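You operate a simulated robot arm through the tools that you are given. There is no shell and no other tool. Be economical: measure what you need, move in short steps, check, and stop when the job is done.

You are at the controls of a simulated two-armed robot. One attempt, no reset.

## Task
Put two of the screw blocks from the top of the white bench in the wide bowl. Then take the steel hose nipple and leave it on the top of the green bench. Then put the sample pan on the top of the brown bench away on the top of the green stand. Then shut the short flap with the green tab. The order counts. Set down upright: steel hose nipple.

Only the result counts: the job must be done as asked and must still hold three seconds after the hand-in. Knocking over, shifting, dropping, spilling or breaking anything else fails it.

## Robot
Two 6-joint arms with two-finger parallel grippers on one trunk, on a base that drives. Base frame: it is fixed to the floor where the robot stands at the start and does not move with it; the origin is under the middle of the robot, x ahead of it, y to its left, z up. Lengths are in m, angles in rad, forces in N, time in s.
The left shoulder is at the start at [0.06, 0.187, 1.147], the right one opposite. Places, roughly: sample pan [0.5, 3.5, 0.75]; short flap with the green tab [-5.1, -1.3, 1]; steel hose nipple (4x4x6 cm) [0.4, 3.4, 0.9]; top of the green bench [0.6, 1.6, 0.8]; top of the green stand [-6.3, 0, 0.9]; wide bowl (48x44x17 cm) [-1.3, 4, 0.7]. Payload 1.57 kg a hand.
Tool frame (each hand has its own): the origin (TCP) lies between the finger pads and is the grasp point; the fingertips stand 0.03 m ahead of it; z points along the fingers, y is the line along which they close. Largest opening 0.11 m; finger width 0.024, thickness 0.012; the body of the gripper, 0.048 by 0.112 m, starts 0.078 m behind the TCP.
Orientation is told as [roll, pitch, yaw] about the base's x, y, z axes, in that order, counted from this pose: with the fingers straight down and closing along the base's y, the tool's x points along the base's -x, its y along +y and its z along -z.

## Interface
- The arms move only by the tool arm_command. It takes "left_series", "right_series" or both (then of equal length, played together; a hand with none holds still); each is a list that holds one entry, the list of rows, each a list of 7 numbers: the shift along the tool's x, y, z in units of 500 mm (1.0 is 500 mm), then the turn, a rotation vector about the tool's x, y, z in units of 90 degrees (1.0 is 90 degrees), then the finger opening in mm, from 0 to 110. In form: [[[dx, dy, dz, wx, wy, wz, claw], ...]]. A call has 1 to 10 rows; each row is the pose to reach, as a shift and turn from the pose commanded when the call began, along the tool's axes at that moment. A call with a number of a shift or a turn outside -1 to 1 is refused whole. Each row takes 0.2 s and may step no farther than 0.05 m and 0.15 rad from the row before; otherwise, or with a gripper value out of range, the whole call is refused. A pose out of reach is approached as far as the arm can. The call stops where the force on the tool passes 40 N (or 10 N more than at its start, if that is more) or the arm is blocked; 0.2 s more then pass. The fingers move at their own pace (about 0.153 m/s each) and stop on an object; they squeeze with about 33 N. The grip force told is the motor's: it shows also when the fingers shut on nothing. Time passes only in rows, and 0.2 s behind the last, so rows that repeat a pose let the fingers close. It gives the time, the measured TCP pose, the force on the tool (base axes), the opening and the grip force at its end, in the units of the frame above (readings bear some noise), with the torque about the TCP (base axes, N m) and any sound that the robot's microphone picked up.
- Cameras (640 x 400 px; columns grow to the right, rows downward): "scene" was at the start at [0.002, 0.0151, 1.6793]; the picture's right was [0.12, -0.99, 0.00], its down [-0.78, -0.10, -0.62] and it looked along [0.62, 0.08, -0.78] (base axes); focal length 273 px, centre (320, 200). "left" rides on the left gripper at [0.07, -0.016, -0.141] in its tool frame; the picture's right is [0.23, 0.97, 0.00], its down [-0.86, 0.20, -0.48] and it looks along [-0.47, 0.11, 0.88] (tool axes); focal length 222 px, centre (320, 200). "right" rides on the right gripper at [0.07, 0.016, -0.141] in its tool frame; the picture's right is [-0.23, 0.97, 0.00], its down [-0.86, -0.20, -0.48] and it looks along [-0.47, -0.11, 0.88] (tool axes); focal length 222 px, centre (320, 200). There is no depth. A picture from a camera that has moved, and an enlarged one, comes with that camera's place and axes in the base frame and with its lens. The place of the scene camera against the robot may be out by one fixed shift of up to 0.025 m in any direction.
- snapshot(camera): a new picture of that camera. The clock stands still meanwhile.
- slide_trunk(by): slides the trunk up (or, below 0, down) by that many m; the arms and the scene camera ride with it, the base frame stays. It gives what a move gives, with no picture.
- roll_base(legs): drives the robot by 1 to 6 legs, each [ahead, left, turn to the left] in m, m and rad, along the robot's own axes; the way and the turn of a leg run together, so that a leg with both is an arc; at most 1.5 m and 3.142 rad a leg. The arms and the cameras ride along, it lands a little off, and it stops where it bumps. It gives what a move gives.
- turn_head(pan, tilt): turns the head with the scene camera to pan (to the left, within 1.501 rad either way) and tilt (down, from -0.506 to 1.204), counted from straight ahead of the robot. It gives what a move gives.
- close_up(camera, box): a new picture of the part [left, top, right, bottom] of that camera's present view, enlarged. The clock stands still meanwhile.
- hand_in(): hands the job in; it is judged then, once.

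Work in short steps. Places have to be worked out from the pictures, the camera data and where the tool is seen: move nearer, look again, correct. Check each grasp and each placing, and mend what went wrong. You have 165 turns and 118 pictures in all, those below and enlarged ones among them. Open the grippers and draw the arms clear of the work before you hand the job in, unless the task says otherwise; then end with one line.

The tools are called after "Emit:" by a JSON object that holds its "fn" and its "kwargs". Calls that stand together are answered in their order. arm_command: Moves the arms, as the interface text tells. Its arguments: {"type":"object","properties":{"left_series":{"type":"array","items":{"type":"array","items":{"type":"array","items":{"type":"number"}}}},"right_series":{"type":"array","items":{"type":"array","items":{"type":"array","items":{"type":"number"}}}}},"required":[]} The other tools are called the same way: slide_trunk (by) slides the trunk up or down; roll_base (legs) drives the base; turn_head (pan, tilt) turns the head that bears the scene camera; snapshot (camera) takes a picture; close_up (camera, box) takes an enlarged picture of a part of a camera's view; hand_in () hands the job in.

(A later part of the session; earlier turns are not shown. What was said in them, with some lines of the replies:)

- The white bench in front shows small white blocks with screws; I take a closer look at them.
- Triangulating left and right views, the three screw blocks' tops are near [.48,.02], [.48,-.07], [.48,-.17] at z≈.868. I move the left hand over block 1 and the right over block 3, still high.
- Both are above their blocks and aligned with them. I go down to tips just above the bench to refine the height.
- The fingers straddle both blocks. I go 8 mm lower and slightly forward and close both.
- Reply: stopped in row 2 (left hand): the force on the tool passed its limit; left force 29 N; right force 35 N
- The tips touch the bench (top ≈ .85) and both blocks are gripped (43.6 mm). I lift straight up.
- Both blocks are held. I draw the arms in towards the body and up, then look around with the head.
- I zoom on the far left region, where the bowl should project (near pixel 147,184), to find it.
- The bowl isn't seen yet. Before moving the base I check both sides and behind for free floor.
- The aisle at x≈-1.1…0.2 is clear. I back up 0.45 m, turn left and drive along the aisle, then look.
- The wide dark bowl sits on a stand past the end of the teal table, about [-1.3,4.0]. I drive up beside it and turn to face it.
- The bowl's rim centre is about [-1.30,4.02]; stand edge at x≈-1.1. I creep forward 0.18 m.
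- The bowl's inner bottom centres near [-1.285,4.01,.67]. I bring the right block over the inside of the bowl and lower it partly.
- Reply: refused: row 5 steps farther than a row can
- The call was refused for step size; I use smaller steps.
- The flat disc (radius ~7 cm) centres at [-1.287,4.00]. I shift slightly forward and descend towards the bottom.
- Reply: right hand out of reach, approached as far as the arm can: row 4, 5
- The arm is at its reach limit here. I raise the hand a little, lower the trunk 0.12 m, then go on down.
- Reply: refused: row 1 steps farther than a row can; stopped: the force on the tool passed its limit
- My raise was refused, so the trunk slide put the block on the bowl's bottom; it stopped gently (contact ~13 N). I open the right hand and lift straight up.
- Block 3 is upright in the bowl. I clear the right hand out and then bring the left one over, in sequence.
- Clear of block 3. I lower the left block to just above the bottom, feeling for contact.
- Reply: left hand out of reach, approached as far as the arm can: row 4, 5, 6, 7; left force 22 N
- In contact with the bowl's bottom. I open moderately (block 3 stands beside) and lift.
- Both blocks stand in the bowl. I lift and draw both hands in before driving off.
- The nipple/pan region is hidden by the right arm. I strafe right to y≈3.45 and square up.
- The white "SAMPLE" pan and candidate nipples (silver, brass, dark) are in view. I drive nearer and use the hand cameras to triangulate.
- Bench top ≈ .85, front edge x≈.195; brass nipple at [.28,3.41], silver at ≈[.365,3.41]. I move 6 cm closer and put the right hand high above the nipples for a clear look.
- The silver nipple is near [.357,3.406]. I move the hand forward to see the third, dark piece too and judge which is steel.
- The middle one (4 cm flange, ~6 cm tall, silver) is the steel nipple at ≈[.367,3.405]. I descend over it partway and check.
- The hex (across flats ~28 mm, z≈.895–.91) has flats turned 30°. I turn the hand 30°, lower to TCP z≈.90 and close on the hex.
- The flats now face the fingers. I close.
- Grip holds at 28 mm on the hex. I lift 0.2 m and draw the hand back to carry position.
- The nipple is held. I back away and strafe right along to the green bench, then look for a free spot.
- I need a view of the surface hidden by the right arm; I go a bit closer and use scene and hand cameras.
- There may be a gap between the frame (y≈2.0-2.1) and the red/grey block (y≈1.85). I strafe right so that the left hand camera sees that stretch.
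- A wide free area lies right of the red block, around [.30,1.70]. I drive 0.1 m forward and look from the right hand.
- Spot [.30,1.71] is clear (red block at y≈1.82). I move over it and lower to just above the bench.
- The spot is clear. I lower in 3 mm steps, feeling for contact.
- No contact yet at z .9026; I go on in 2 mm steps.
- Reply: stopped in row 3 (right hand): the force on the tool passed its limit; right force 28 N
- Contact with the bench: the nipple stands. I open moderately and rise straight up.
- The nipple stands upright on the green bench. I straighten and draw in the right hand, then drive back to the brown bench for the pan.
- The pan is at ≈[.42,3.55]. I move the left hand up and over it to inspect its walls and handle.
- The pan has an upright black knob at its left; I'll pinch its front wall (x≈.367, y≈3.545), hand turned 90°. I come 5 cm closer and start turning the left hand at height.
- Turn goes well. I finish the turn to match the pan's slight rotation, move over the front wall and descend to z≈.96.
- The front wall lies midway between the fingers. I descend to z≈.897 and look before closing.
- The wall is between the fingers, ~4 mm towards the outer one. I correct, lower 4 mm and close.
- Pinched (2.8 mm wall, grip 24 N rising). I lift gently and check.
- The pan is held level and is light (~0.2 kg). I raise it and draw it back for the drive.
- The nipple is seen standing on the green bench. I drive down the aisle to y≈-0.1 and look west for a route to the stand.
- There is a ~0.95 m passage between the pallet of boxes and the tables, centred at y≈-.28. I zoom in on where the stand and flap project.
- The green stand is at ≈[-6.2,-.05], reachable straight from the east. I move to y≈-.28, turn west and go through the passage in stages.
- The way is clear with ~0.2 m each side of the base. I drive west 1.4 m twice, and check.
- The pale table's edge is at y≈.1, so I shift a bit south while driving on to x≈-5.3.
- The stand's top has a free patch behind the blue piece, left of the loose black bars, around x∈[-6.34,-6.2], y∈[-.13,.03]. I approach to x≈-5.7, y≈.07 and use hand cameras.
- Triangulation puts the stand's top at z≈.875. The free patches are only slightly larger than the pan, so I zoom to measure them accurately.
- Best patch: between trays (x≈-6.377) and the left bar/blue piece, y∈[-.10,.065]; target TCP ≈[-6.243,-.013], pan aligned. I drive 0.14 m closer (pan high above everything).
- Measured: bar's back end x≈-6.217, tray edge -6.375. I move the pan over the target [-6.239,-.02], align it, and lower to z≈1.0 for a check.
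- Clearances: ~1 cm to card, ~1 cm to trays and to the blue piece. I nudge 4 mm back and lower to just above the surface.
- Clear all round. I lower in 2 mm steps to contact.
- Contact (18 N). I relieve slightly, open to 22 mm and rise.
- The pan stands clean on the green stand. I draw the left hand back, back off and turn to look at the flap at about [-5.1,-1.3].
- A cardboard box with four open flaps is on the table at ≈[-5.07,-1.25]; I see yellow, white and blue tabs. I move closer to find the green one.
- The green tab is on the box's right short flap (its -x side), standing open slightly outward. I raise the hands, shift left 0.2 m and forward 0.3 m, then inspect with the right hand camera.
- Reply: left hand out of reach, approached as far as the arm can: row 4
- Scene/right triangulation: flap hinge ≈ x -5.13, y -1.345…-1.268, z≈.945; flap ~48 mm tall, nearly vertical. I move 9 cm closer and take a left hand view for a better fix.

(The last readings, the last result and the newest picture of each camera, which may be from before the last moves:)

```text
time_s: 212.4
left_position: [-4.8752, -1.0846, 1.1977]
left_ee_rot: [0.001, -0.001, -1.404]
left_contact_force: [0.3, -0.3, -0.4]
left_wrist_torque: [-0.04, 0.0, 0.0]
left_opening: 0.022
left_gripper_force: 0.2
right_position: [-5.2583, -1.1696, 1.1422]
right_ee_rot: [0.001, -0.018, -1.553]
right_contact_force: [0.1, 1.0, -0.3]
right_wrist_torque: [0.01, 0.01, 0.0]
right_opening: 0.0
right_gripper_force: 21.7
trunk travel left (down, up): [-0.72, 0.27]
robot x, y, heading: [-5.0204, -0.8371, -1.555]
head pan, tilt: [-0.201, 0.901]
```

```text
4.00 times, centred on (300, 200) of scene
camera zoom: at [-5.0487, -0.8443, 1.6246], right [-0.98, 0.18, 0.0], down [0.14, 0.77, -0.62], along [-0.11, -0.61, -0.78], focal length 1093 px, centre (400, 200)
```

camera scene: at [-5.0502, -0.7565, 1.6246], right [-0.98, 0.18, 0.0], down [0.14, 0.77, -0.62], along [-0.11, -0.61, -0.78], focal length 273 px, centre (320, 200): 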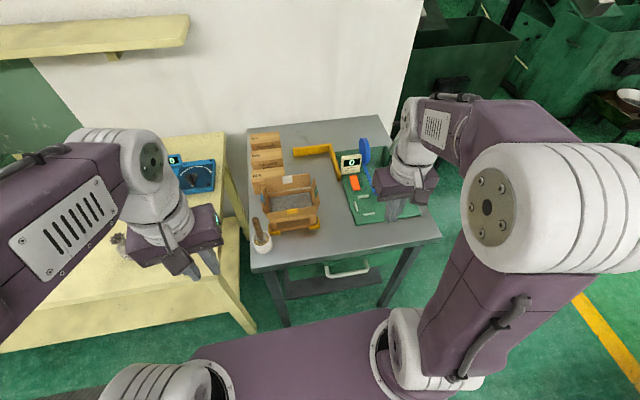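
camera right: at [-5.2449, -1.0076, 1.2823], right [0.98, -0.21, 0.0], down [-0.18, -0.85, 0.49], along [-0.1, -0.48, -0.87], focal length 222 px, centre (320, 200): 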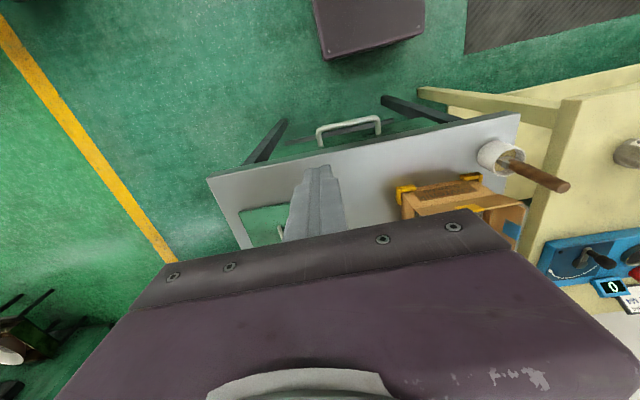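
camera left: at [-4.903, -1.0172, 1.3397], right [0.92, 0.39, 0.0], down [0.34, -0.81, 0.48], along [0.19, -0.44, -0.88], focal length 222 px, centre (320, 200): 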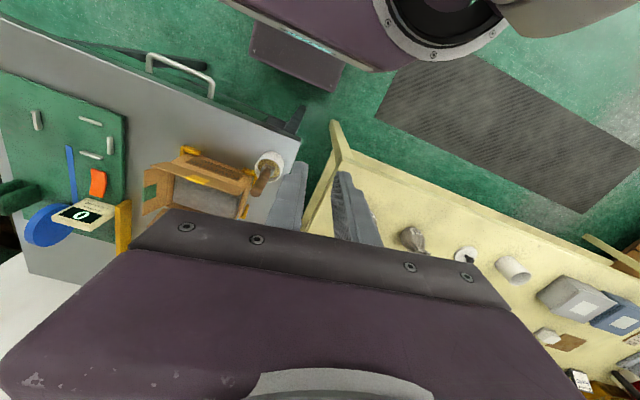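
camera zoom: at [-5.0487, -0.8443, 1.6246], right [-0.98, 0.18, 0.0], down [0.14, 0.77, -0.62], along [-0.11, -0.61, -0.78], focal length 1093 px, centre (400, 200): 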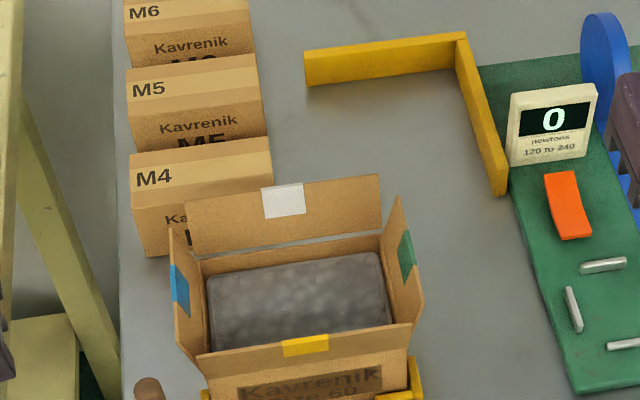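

Emit:
{"fn": "close_up", "kwargs": {"camera": "left", "box": [100, 120, 300, 240]}}

```text
3.20 times, centred on (200, 180) of left
camera zoom: at [-4.903, -1.0172, 1.3397], right [0.92, 0.39, 0.0], down [0.34, -0.81, 0.48], along [0.19, -0.44, -0.88], focal length 711 px, centre (704, 264)
```

zoom: 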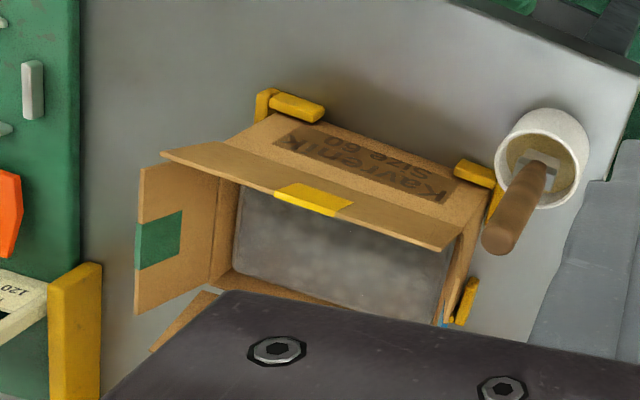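

With left+scene views: flap's free edge z≈.94, hinge z≈.88, x≈-5.14, y from -1.29 to -1.40. I move 7 cm closer and bring the closed right fingers beside the flap, still above it, to compare visually.

Emit:
{"fn": "roll_base", "kwargs": {"legs": [[0.07, 0, 0]]}}

Emit:
{"fn": "arm_command", "kwargs": {"right_series": [[[-0.05, 0.0, 0.0, 0, 0, 0, 0], [-0.1, 0.0, 0.0, 0, 0, 0, 0], [-0.15, 0.02, 0.05, 0, 0, 0, 0], [-0.21, 0.04, 0.12, 0, 0, 0, 0], [-0.21, 0.06, 0.2, 0, 0, 0, 0]]]}}

Emit:
{"fn": "close_up", "kwargs": {"camera": "left", "box": [60, 100, 300, 240]}}

Emit:
{"fn": "close_up", "kwargs": {"camera": "scene", "box": [240, 170, 360, 270]}}

```text
time_s: 213.4
left_position: [-4.8731, -1.1532, 1.1982]
left_ee_rot: [0.002, -0.004, -1.403]
left_contact_force: [0.7, 0.1, 0.8]
left_wrist_torque: [-0.06, 0.0, -0.04]
left_opening: 0.0218
left_gripper_force: 0.1
right_position: [-5.2571, -1.2387, 1.1433]
right_ee_rot: [0.001, -0.02, -1.552]
right_contact_force: [0.0, 0.3, 0.0]
right_wrist_torque: [-0.04, 0.03, 0.01]
right_opening: 0.0
right_gripper_force: 21.7
trunk travel left (down, up): [-0.72, 0.27]
robot x, y, heading: [-5.0189, -0.9059, -1.55]
head pan, tilt: [-0.201, 0.901]
```

```text
time_s: 214.7
left_position: [-4.8732, -1.1548, 1.1982]
left_ee_rot: [0.002, -0.002, -1.403]
left_contact_force: [-0.2, 1.4, -0.5]
left_wrist_torque: [0.01, -0.03, -0.01]
left_opening: 0.0219
left_gripper_force: 0.0
right_position: [-5.2254, -1.3497, 1.0427]
right_ee_rot: [0.0, -0.016, -1.552]
right_contact_force: [-0.3, -0.3, -0.7]
right_wrist_torque: [0.02, -0.01, -0.01]
right_opening: 0.0
right_gripper_force: 21.2
trunk travel left (down, up): [-0.72, 0.27]
robot x, y, heading: [-5.0193, -0.9056, -1.551]
head pan, tilt: [-0.201, 0.901]
```

```text
2.67 times, centred on (180, 170) of left
camera zoom: at [-4.9016, -1.0892, 1.3395], right [0.92, 0.39, 0.0], down [0.34, -0.81, 0.48], along [0.19, -0.44, -0.88], focal length 592 px, centre (693, 280)
```

zoom: 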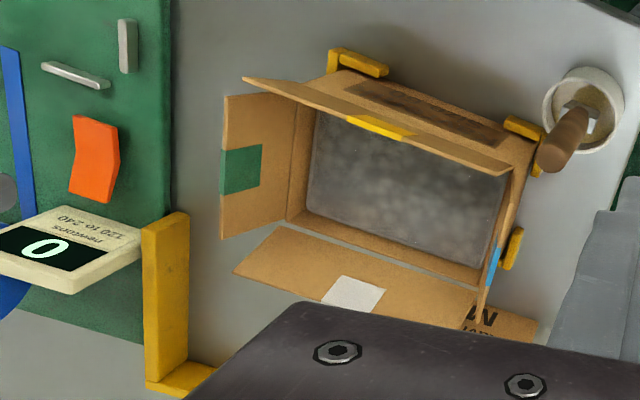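

```text
4.00 times, centred on (300, 220) of scene
camera zoom: at [-5.0475, -0.917, 1.6246], right [-0.98, 0.18, 0.0], down [0.14, 0.77, -0.62], along [-0.11, -0.61, -0.78], focal length 1093 px, centre (400, 120)
```

zoom: 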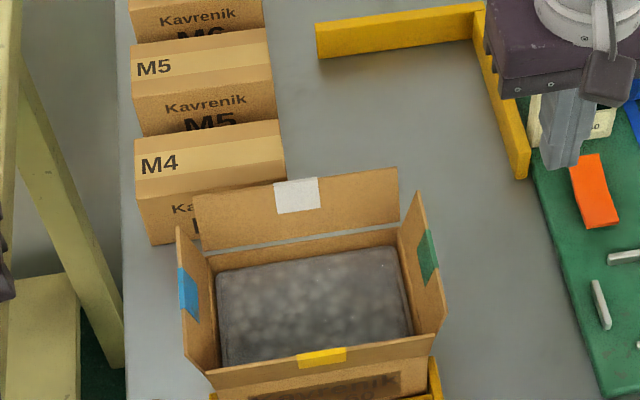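

Correcting the scene camera by the seen fingertip (offset ≈1.5 cm), the flap's hinge is at x≈-5.113, z≈.922, y≈-1.26…-1.37, and its free edge at z≈.985. I lower the fingers beside it and push its upper half inward, then look.

Emit:
{"fn": "arm_command", "kwargs": {"right_series": [[[0.068, 0, 0.05, 0, 0, 0, 0], [0.068, 0.05, 0.1, 0, 0, 0, 0], [0.068, 0.12, 0.1, 0, 0, 0, 0], [0.068, 0.17, 0.1, 0, 0, 0, 0], [0.068, 0.21, 0.1, 0, 0, 0, 0], [0.068, 0.24, 0.1, 0, 0, 0, 0]]]}}

Emit:
{"fn": "close_up", "kwargs": {"camera": "left", "box": [60, 100, 300, 240]}}

Emit:
{"fn": "close_up", "kwargs": {"camera": "scene", "box": [240, 170, 360, 270]}}

```text
time_s: 216.1
left_position: [-4.8725, -1.1563, 1.1975]
left_ee_rot: [0.0, -0.001, -1.404]
left_contact_force: [-0.1, -0.6, -0.2]
left_wrist_torque: [0.03, 0.07, 0.01]
left_opening: 0.0218
left_gripper_force: 0.1
right_position: [-5.1057, -1.3136, 0.9919]
right_ee_rot: [0.0, -0.017, -1.55]
right_contact_force: [-0.6, 0.7, -0.2]
right_wrist_torque: [-0.02, 0.04, -0.05]
right_opening: 0.0
right_gripper_force: 21.2
trunk travel left (down, up): [-0.72, 0.27]
robot x, y, heading: [-5.0178, -0.9096, -1.551]
head pan, tilt: [-0.201, 0.901]
```

```text
2.67 times, centred on (180, 170) of left
camera zoom: at [-4.9011, -1.0888, 1.3394], right [0.92, 0.39, 0.0], down [0.34, -0.81, 0.48], along [0.19, -0.44, -0.88], focal length 592 px, centre (693, 280)
```

zoom: 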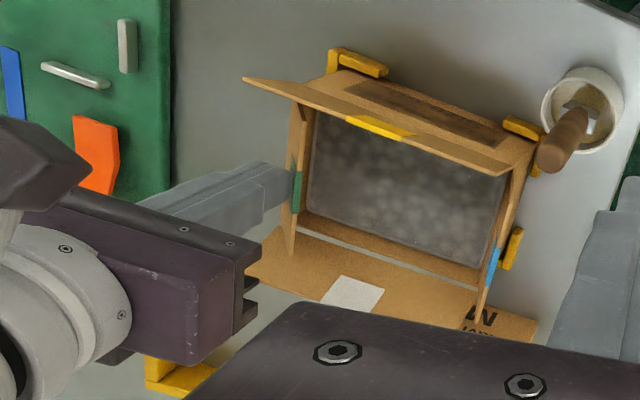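

```text
4.00 times, centred on (300, 220) of scene
camera zoom: at [-5.0468, -0.9164, 1.6246], right [-0.98, 0.18, 0.0], down [0.14, 0.77, -0.62], along [-0.11, -0.61, -0.78], focal length 1093 px, centre (400, 120)
```

zoom: 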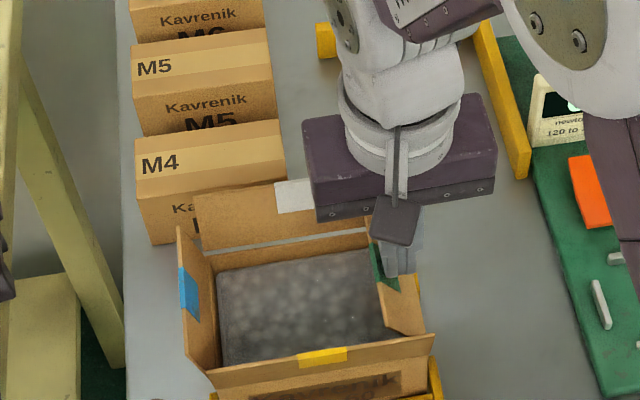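

The fingers are on the flap and it swings freely. I carry on along the arc, inward and down.

Emit:
{"fn": "arm_command", "kwargs": {"right_series": [[[0, 0.03, 0.006, 0, 0, 0, 0], [0, 0.052, 0.022, 0, 0, 0, 0], [0, 0.066, 0.042, 0, 0, 0, 0], [0, 0.072, 0.06, 0, 0, 0, 0], [0, 0.072, 0.07, 0, 0, 0, 0]]]}}

Emit:
{"fn": "close_up", "kwargs": {"camera": "left", "box": [60, 100, 300, 240]}}

Emit:
{"fn": "close_up", "kwargs": {"camera": "scene", "box": [240, 170, 360, 270]}}

```text
time_s: 217.2
left_position: [-4.8752, -1.1561, 1.1987]
left_ee_rot: [0.001, -0.002, -1.402]
left_contact_force: [-0.3, 0.6, -0.3]
left_wrist_torque: [-0.01, 0.0, 0.03]
left_opening: 0.0221
left_gripper_force: 0.0
right_position: [-5.0691, -1.3145, 0.9591]
right_ee_rot: [0.003, -0.021, -1.554]
right_contact_force: [-0.4, -2.0, 10.8]
right_wrist_torque: [-0.01, 0.06, 0.01]
right_opening: 0.0
right_gripper_force: 21.0
trunk travel left (down, up): [-0.72, 0.27]
robot x, y, heading: [-5.0169, -0.9068, -1.554]
head pan, tilt: [-0.201, 0.901]
```

```text
2.67 times, centred on (180, 170) of left
camera zoom: at [-4.9023, -1.0878, 1.34], right [0.92, 0.39, 0.0], down [0.34, -0.81, 0.48], along [0.19, -0.44, -0.88], focal length 592 px, centre (693, 280)
```

zoom: 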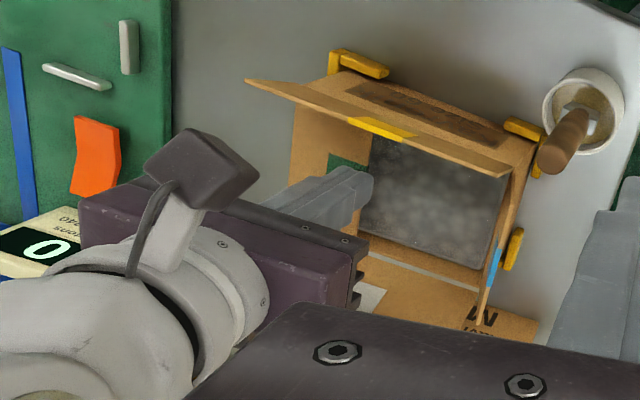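

```text
4.00 times, centred on (300, 220) of scene
camera zoom: at [-5.0482, -0.9151, 1.6249], right [-0.98, 0.18, 0.0], down [0.14, 0.77, -0.62], along [-0.11, -0.61, -0.78], focal length 1093 px, centre (400, 120)
```

zoom: 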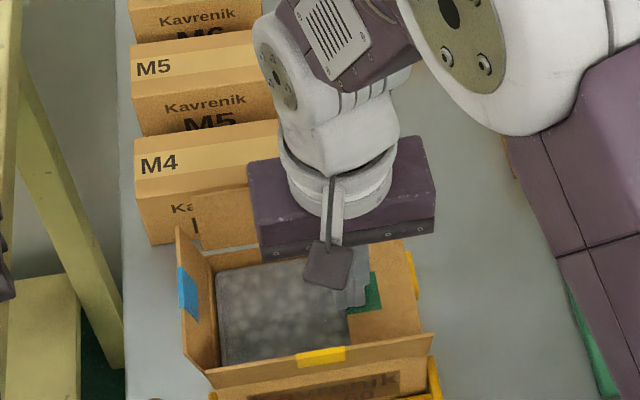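

The flap lies flat under the fingers, with ~11 N reaction. I lift straight up and check that it stays shut.

Emit:
{"fn": "arm_command", "kwargs": {"right_series": [[[0, 0, 0, 0, 0, 0, 0], [0, 0, -0.04, 0, 0, 0, 0], [0, 0, -0.13, 0, 0, 0, 0], [0, 0, -0.22, 0, 0, 0, 0], [0.05, -0.06, -0.28, 0, 0, 0, 0], [0.1, -0.14, -0.28, 0, 0, 0, 0], [0.15, -0.22, -0.28, 0, 0, 0, 0], [0.2, -0.3, -0.28, 0, 0, 0, 0]]]}}

Emit:
{"fn": "close_up", "kwargs": {"camera": "left", "box": [60, 100, 300, 240]}}

Emit:
{"fn": "close_up", "kwargs": {"camera": "scene", "box": [240, 170, 360, 270]}}

```text
time_s: 219.1
left_position: [-4.8736, -1.1542, 1.1997]
left_ee_rot: [0.002, -0.001, -1.401]
left_contact_force: [-0.4, -0.2, 0.1]
left_wrist_torque: [-0.01, 0.0, 0.03]
left_opening: 0.0219
left_gripper_force: 0.0
right_position: [-5.2225, -1.2111, 1.0953]
right_ee_rot: [0.0, -0.016, -1.551]
right_contact_force: [-1.1, 0.0, 0.3]
right_wrist_torque: [-0.03, -0.04, 0.01]
right_opening: 0.0
right_gripper_force: 21.0
trunk travel left (down, up): [-0.72, 0.27]
robot x, y, heading: [-5.0184, -0.9045, -1.553]
head pan, tilt: [-0.201, 0.901]
```

```text
2.67 times, centred on (180, 170) of left
camera zoom: at [-4.9028, -1.0873, 1.3398], right [0.92, 0.39, 0.0], down [0.34, -0.81, 0.48], along [0.19, -0.44, -0.88], focal length 592 px, centre (693, 280)
```

zoom: 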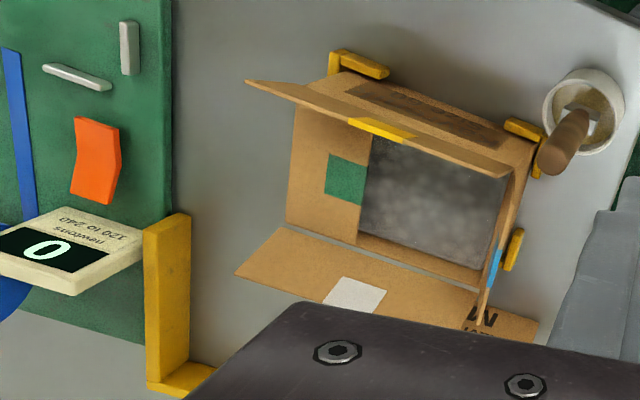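

```text
4.00 times, centred on (300, 220) of scene
camera zoom: at [-5.049, -0.9146, 1.6246], right [-0.98, 0.18, 0.0], down [0.14, 0.77, -0.62], along [-0.11, -0.61, -0.78], focal length 1093 px, centre (400, 120)
```

zoom: 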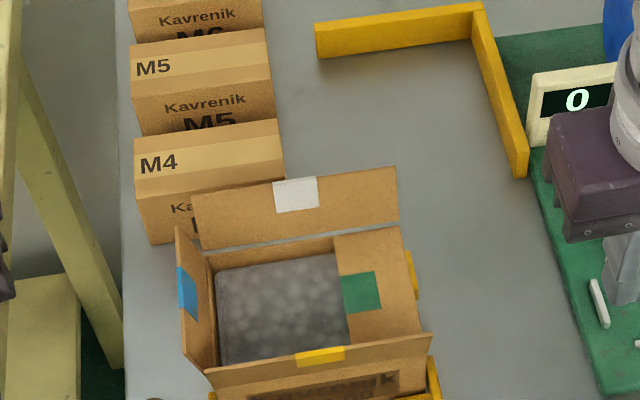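

The flap is flat (free edge z≈.925, level with its hinge) and stays shut. I back off from the table and open the grippers.

Emit:
{"fn": "roll_base", "kwargs": {"legs": [[-0.4, 0, 0]]}}

Emit:
{"fn": "arm_command", "kwargs": {"right_series": [[[0, 0, -0.05, 0, 0, 0, 60], [0, 0, -0.05, 0, 0, 0, 60], [0, 0, -0.05, 0, 0, 0, 60]]], "left_series": [[[0, 0, 0, 0, 0, 0, 60], [0, 0, 0, 0, 0, 0, 60], [0, 0, 0, 0, 0, 0, 60]]]}}

Emit:
{"fn": "turn_head", "kwargs": {"pan": 0.05, "tilt": 0.65}}

Emit:
{"fn": "snapshot", "kwargs": {"camera": "scene"}}

Emit:
{"fn": "close_up", "kwargs": {"camera": "scene", "box": [240, 120, 400, 240]}}

```text
time_s: 221.6
left_position: [-4.8804, -0.753, 1.1982]
left_ee_rot: [0.001, 0.0, -1.402]
left_contact_force: [-0.7, 1.3, -0.5]
left_wrist_torque: [-0.01, -0.02, -0.05]
left_opening: 0.0221
left_gripper_force: 0.0
right_position: [-5.228, -0.811, 1.095]
right_ee_rot: [0.002, -0.016, -1.553]
right_contact_force: [0.1, 0.4, -0.1]
right_wrist_torque: [0.0, -0.01, -0.03]
right_opening: 0.0
right_gripper_force: 21.5
trunk travel left (down, up): [-0.72, 0.27]
robot x, y, heading: [-5.0275, -0.505, -1.553]
head pan, tilt: [-0.201, 0.901]
```

```text
time_s: 222.4
left_position: [-4.8795, -0.7509, 1.1965]
left_ee_rot: [0.004, 0.0, -1.4]
left_contact_force: [-0.2, 0.2, -1.0]
left_wrist_torque: [-0.02, -0.02, 0.0]
left_opening: 0.0601
left_gripper_force: 0.1
right_position: [-5.2289, -0.809, 1.1197]
right_ee_rot: [0.001, -0.018, -1.552]
right_contact_force: [0.7, -0.2, -0.2]
right_wrist_torque: [-0.02, 0.0, 0.02]
right_opening: 0.06
right_gripper_force: 0.2
trunk travel left (down, up): [-0.72, 0.27]
robot x, y, heading: [-5.0258, -0.5031, -1.55]
head pan, tilt: [-0.201, 0.901]
```

```text
time_s: 223.1
left_position: [-4.8798, -0.7521, 1.1981]
left_ee_rot: [0.0, 0.001, -1.402]
left_contact_force: [1.2, -0.5, 0.1]
left_wrist_torque: [-0.01, -0.04, -0.01]
left_opening: 0.0601
left_gripper_force: 0.0
right_position: [-5.2281, -0.8093, 1.1199]
right_ee_rot: [0.001, -0.018, -1.553]
right_contact_force: [0.3, 0.7, 0.2]
right_wrist_torque: [-0.03, 0.03, -0.03]
right_opening: 0.0599
right_gripper_force: 0.0
trunk travel left (down, up): [-0.72, 0.27]
robot x, y, heading: [-5.0259, -0.5009, -1.55]
head pan, tilt: [0.051, 0.649]
```

```text
19 pictures are left
camera scene: at [-5.0353, -0.5254, 1.6451], right [-1.0, -0.07, 0.0], down [-0.04, 0.6, -0.8], along [0.05, -0.79, -0.61], focal length 273 px, centre (320, 200)
```

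scene: 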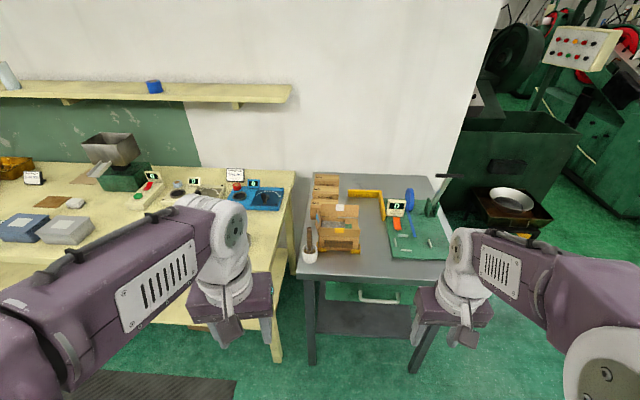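

```text
3.33 times, centred on (320, 180) of scene
camera zoom: at [-5.0353, -0.5254, 1.6451], right [-1.0, -0.07, 0.0], down [-0.04, 0.6, -0.8], along [0.05, -0.79, -0.61], focal length 911 px, centre (320, 267)
```

zoom: 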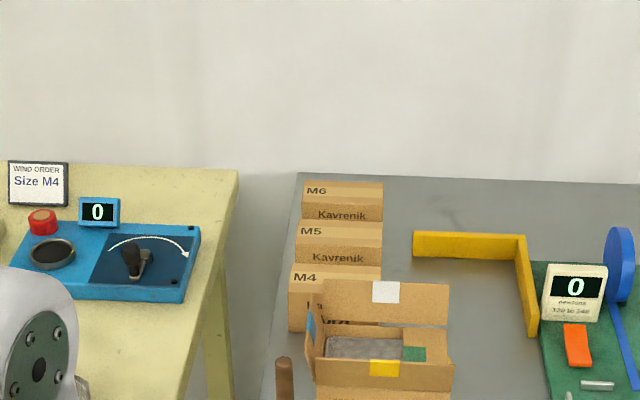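

The flap with the green tab stays shut, the arms are clear and the grippers are open. I hand in.

Emit:
{"fn": "hand_in", "kwargs": {}}

```text
The job is handed in.
```

All four steps are done in the order asked: screw blocks 1 and 3 are in the wide bowl, the steel hose nipple stands upright on the green bench, the sample pan is on the green stand, and the green-tab flap is shut. I saw nothing else knocked over or shifted, and the job is handed in.
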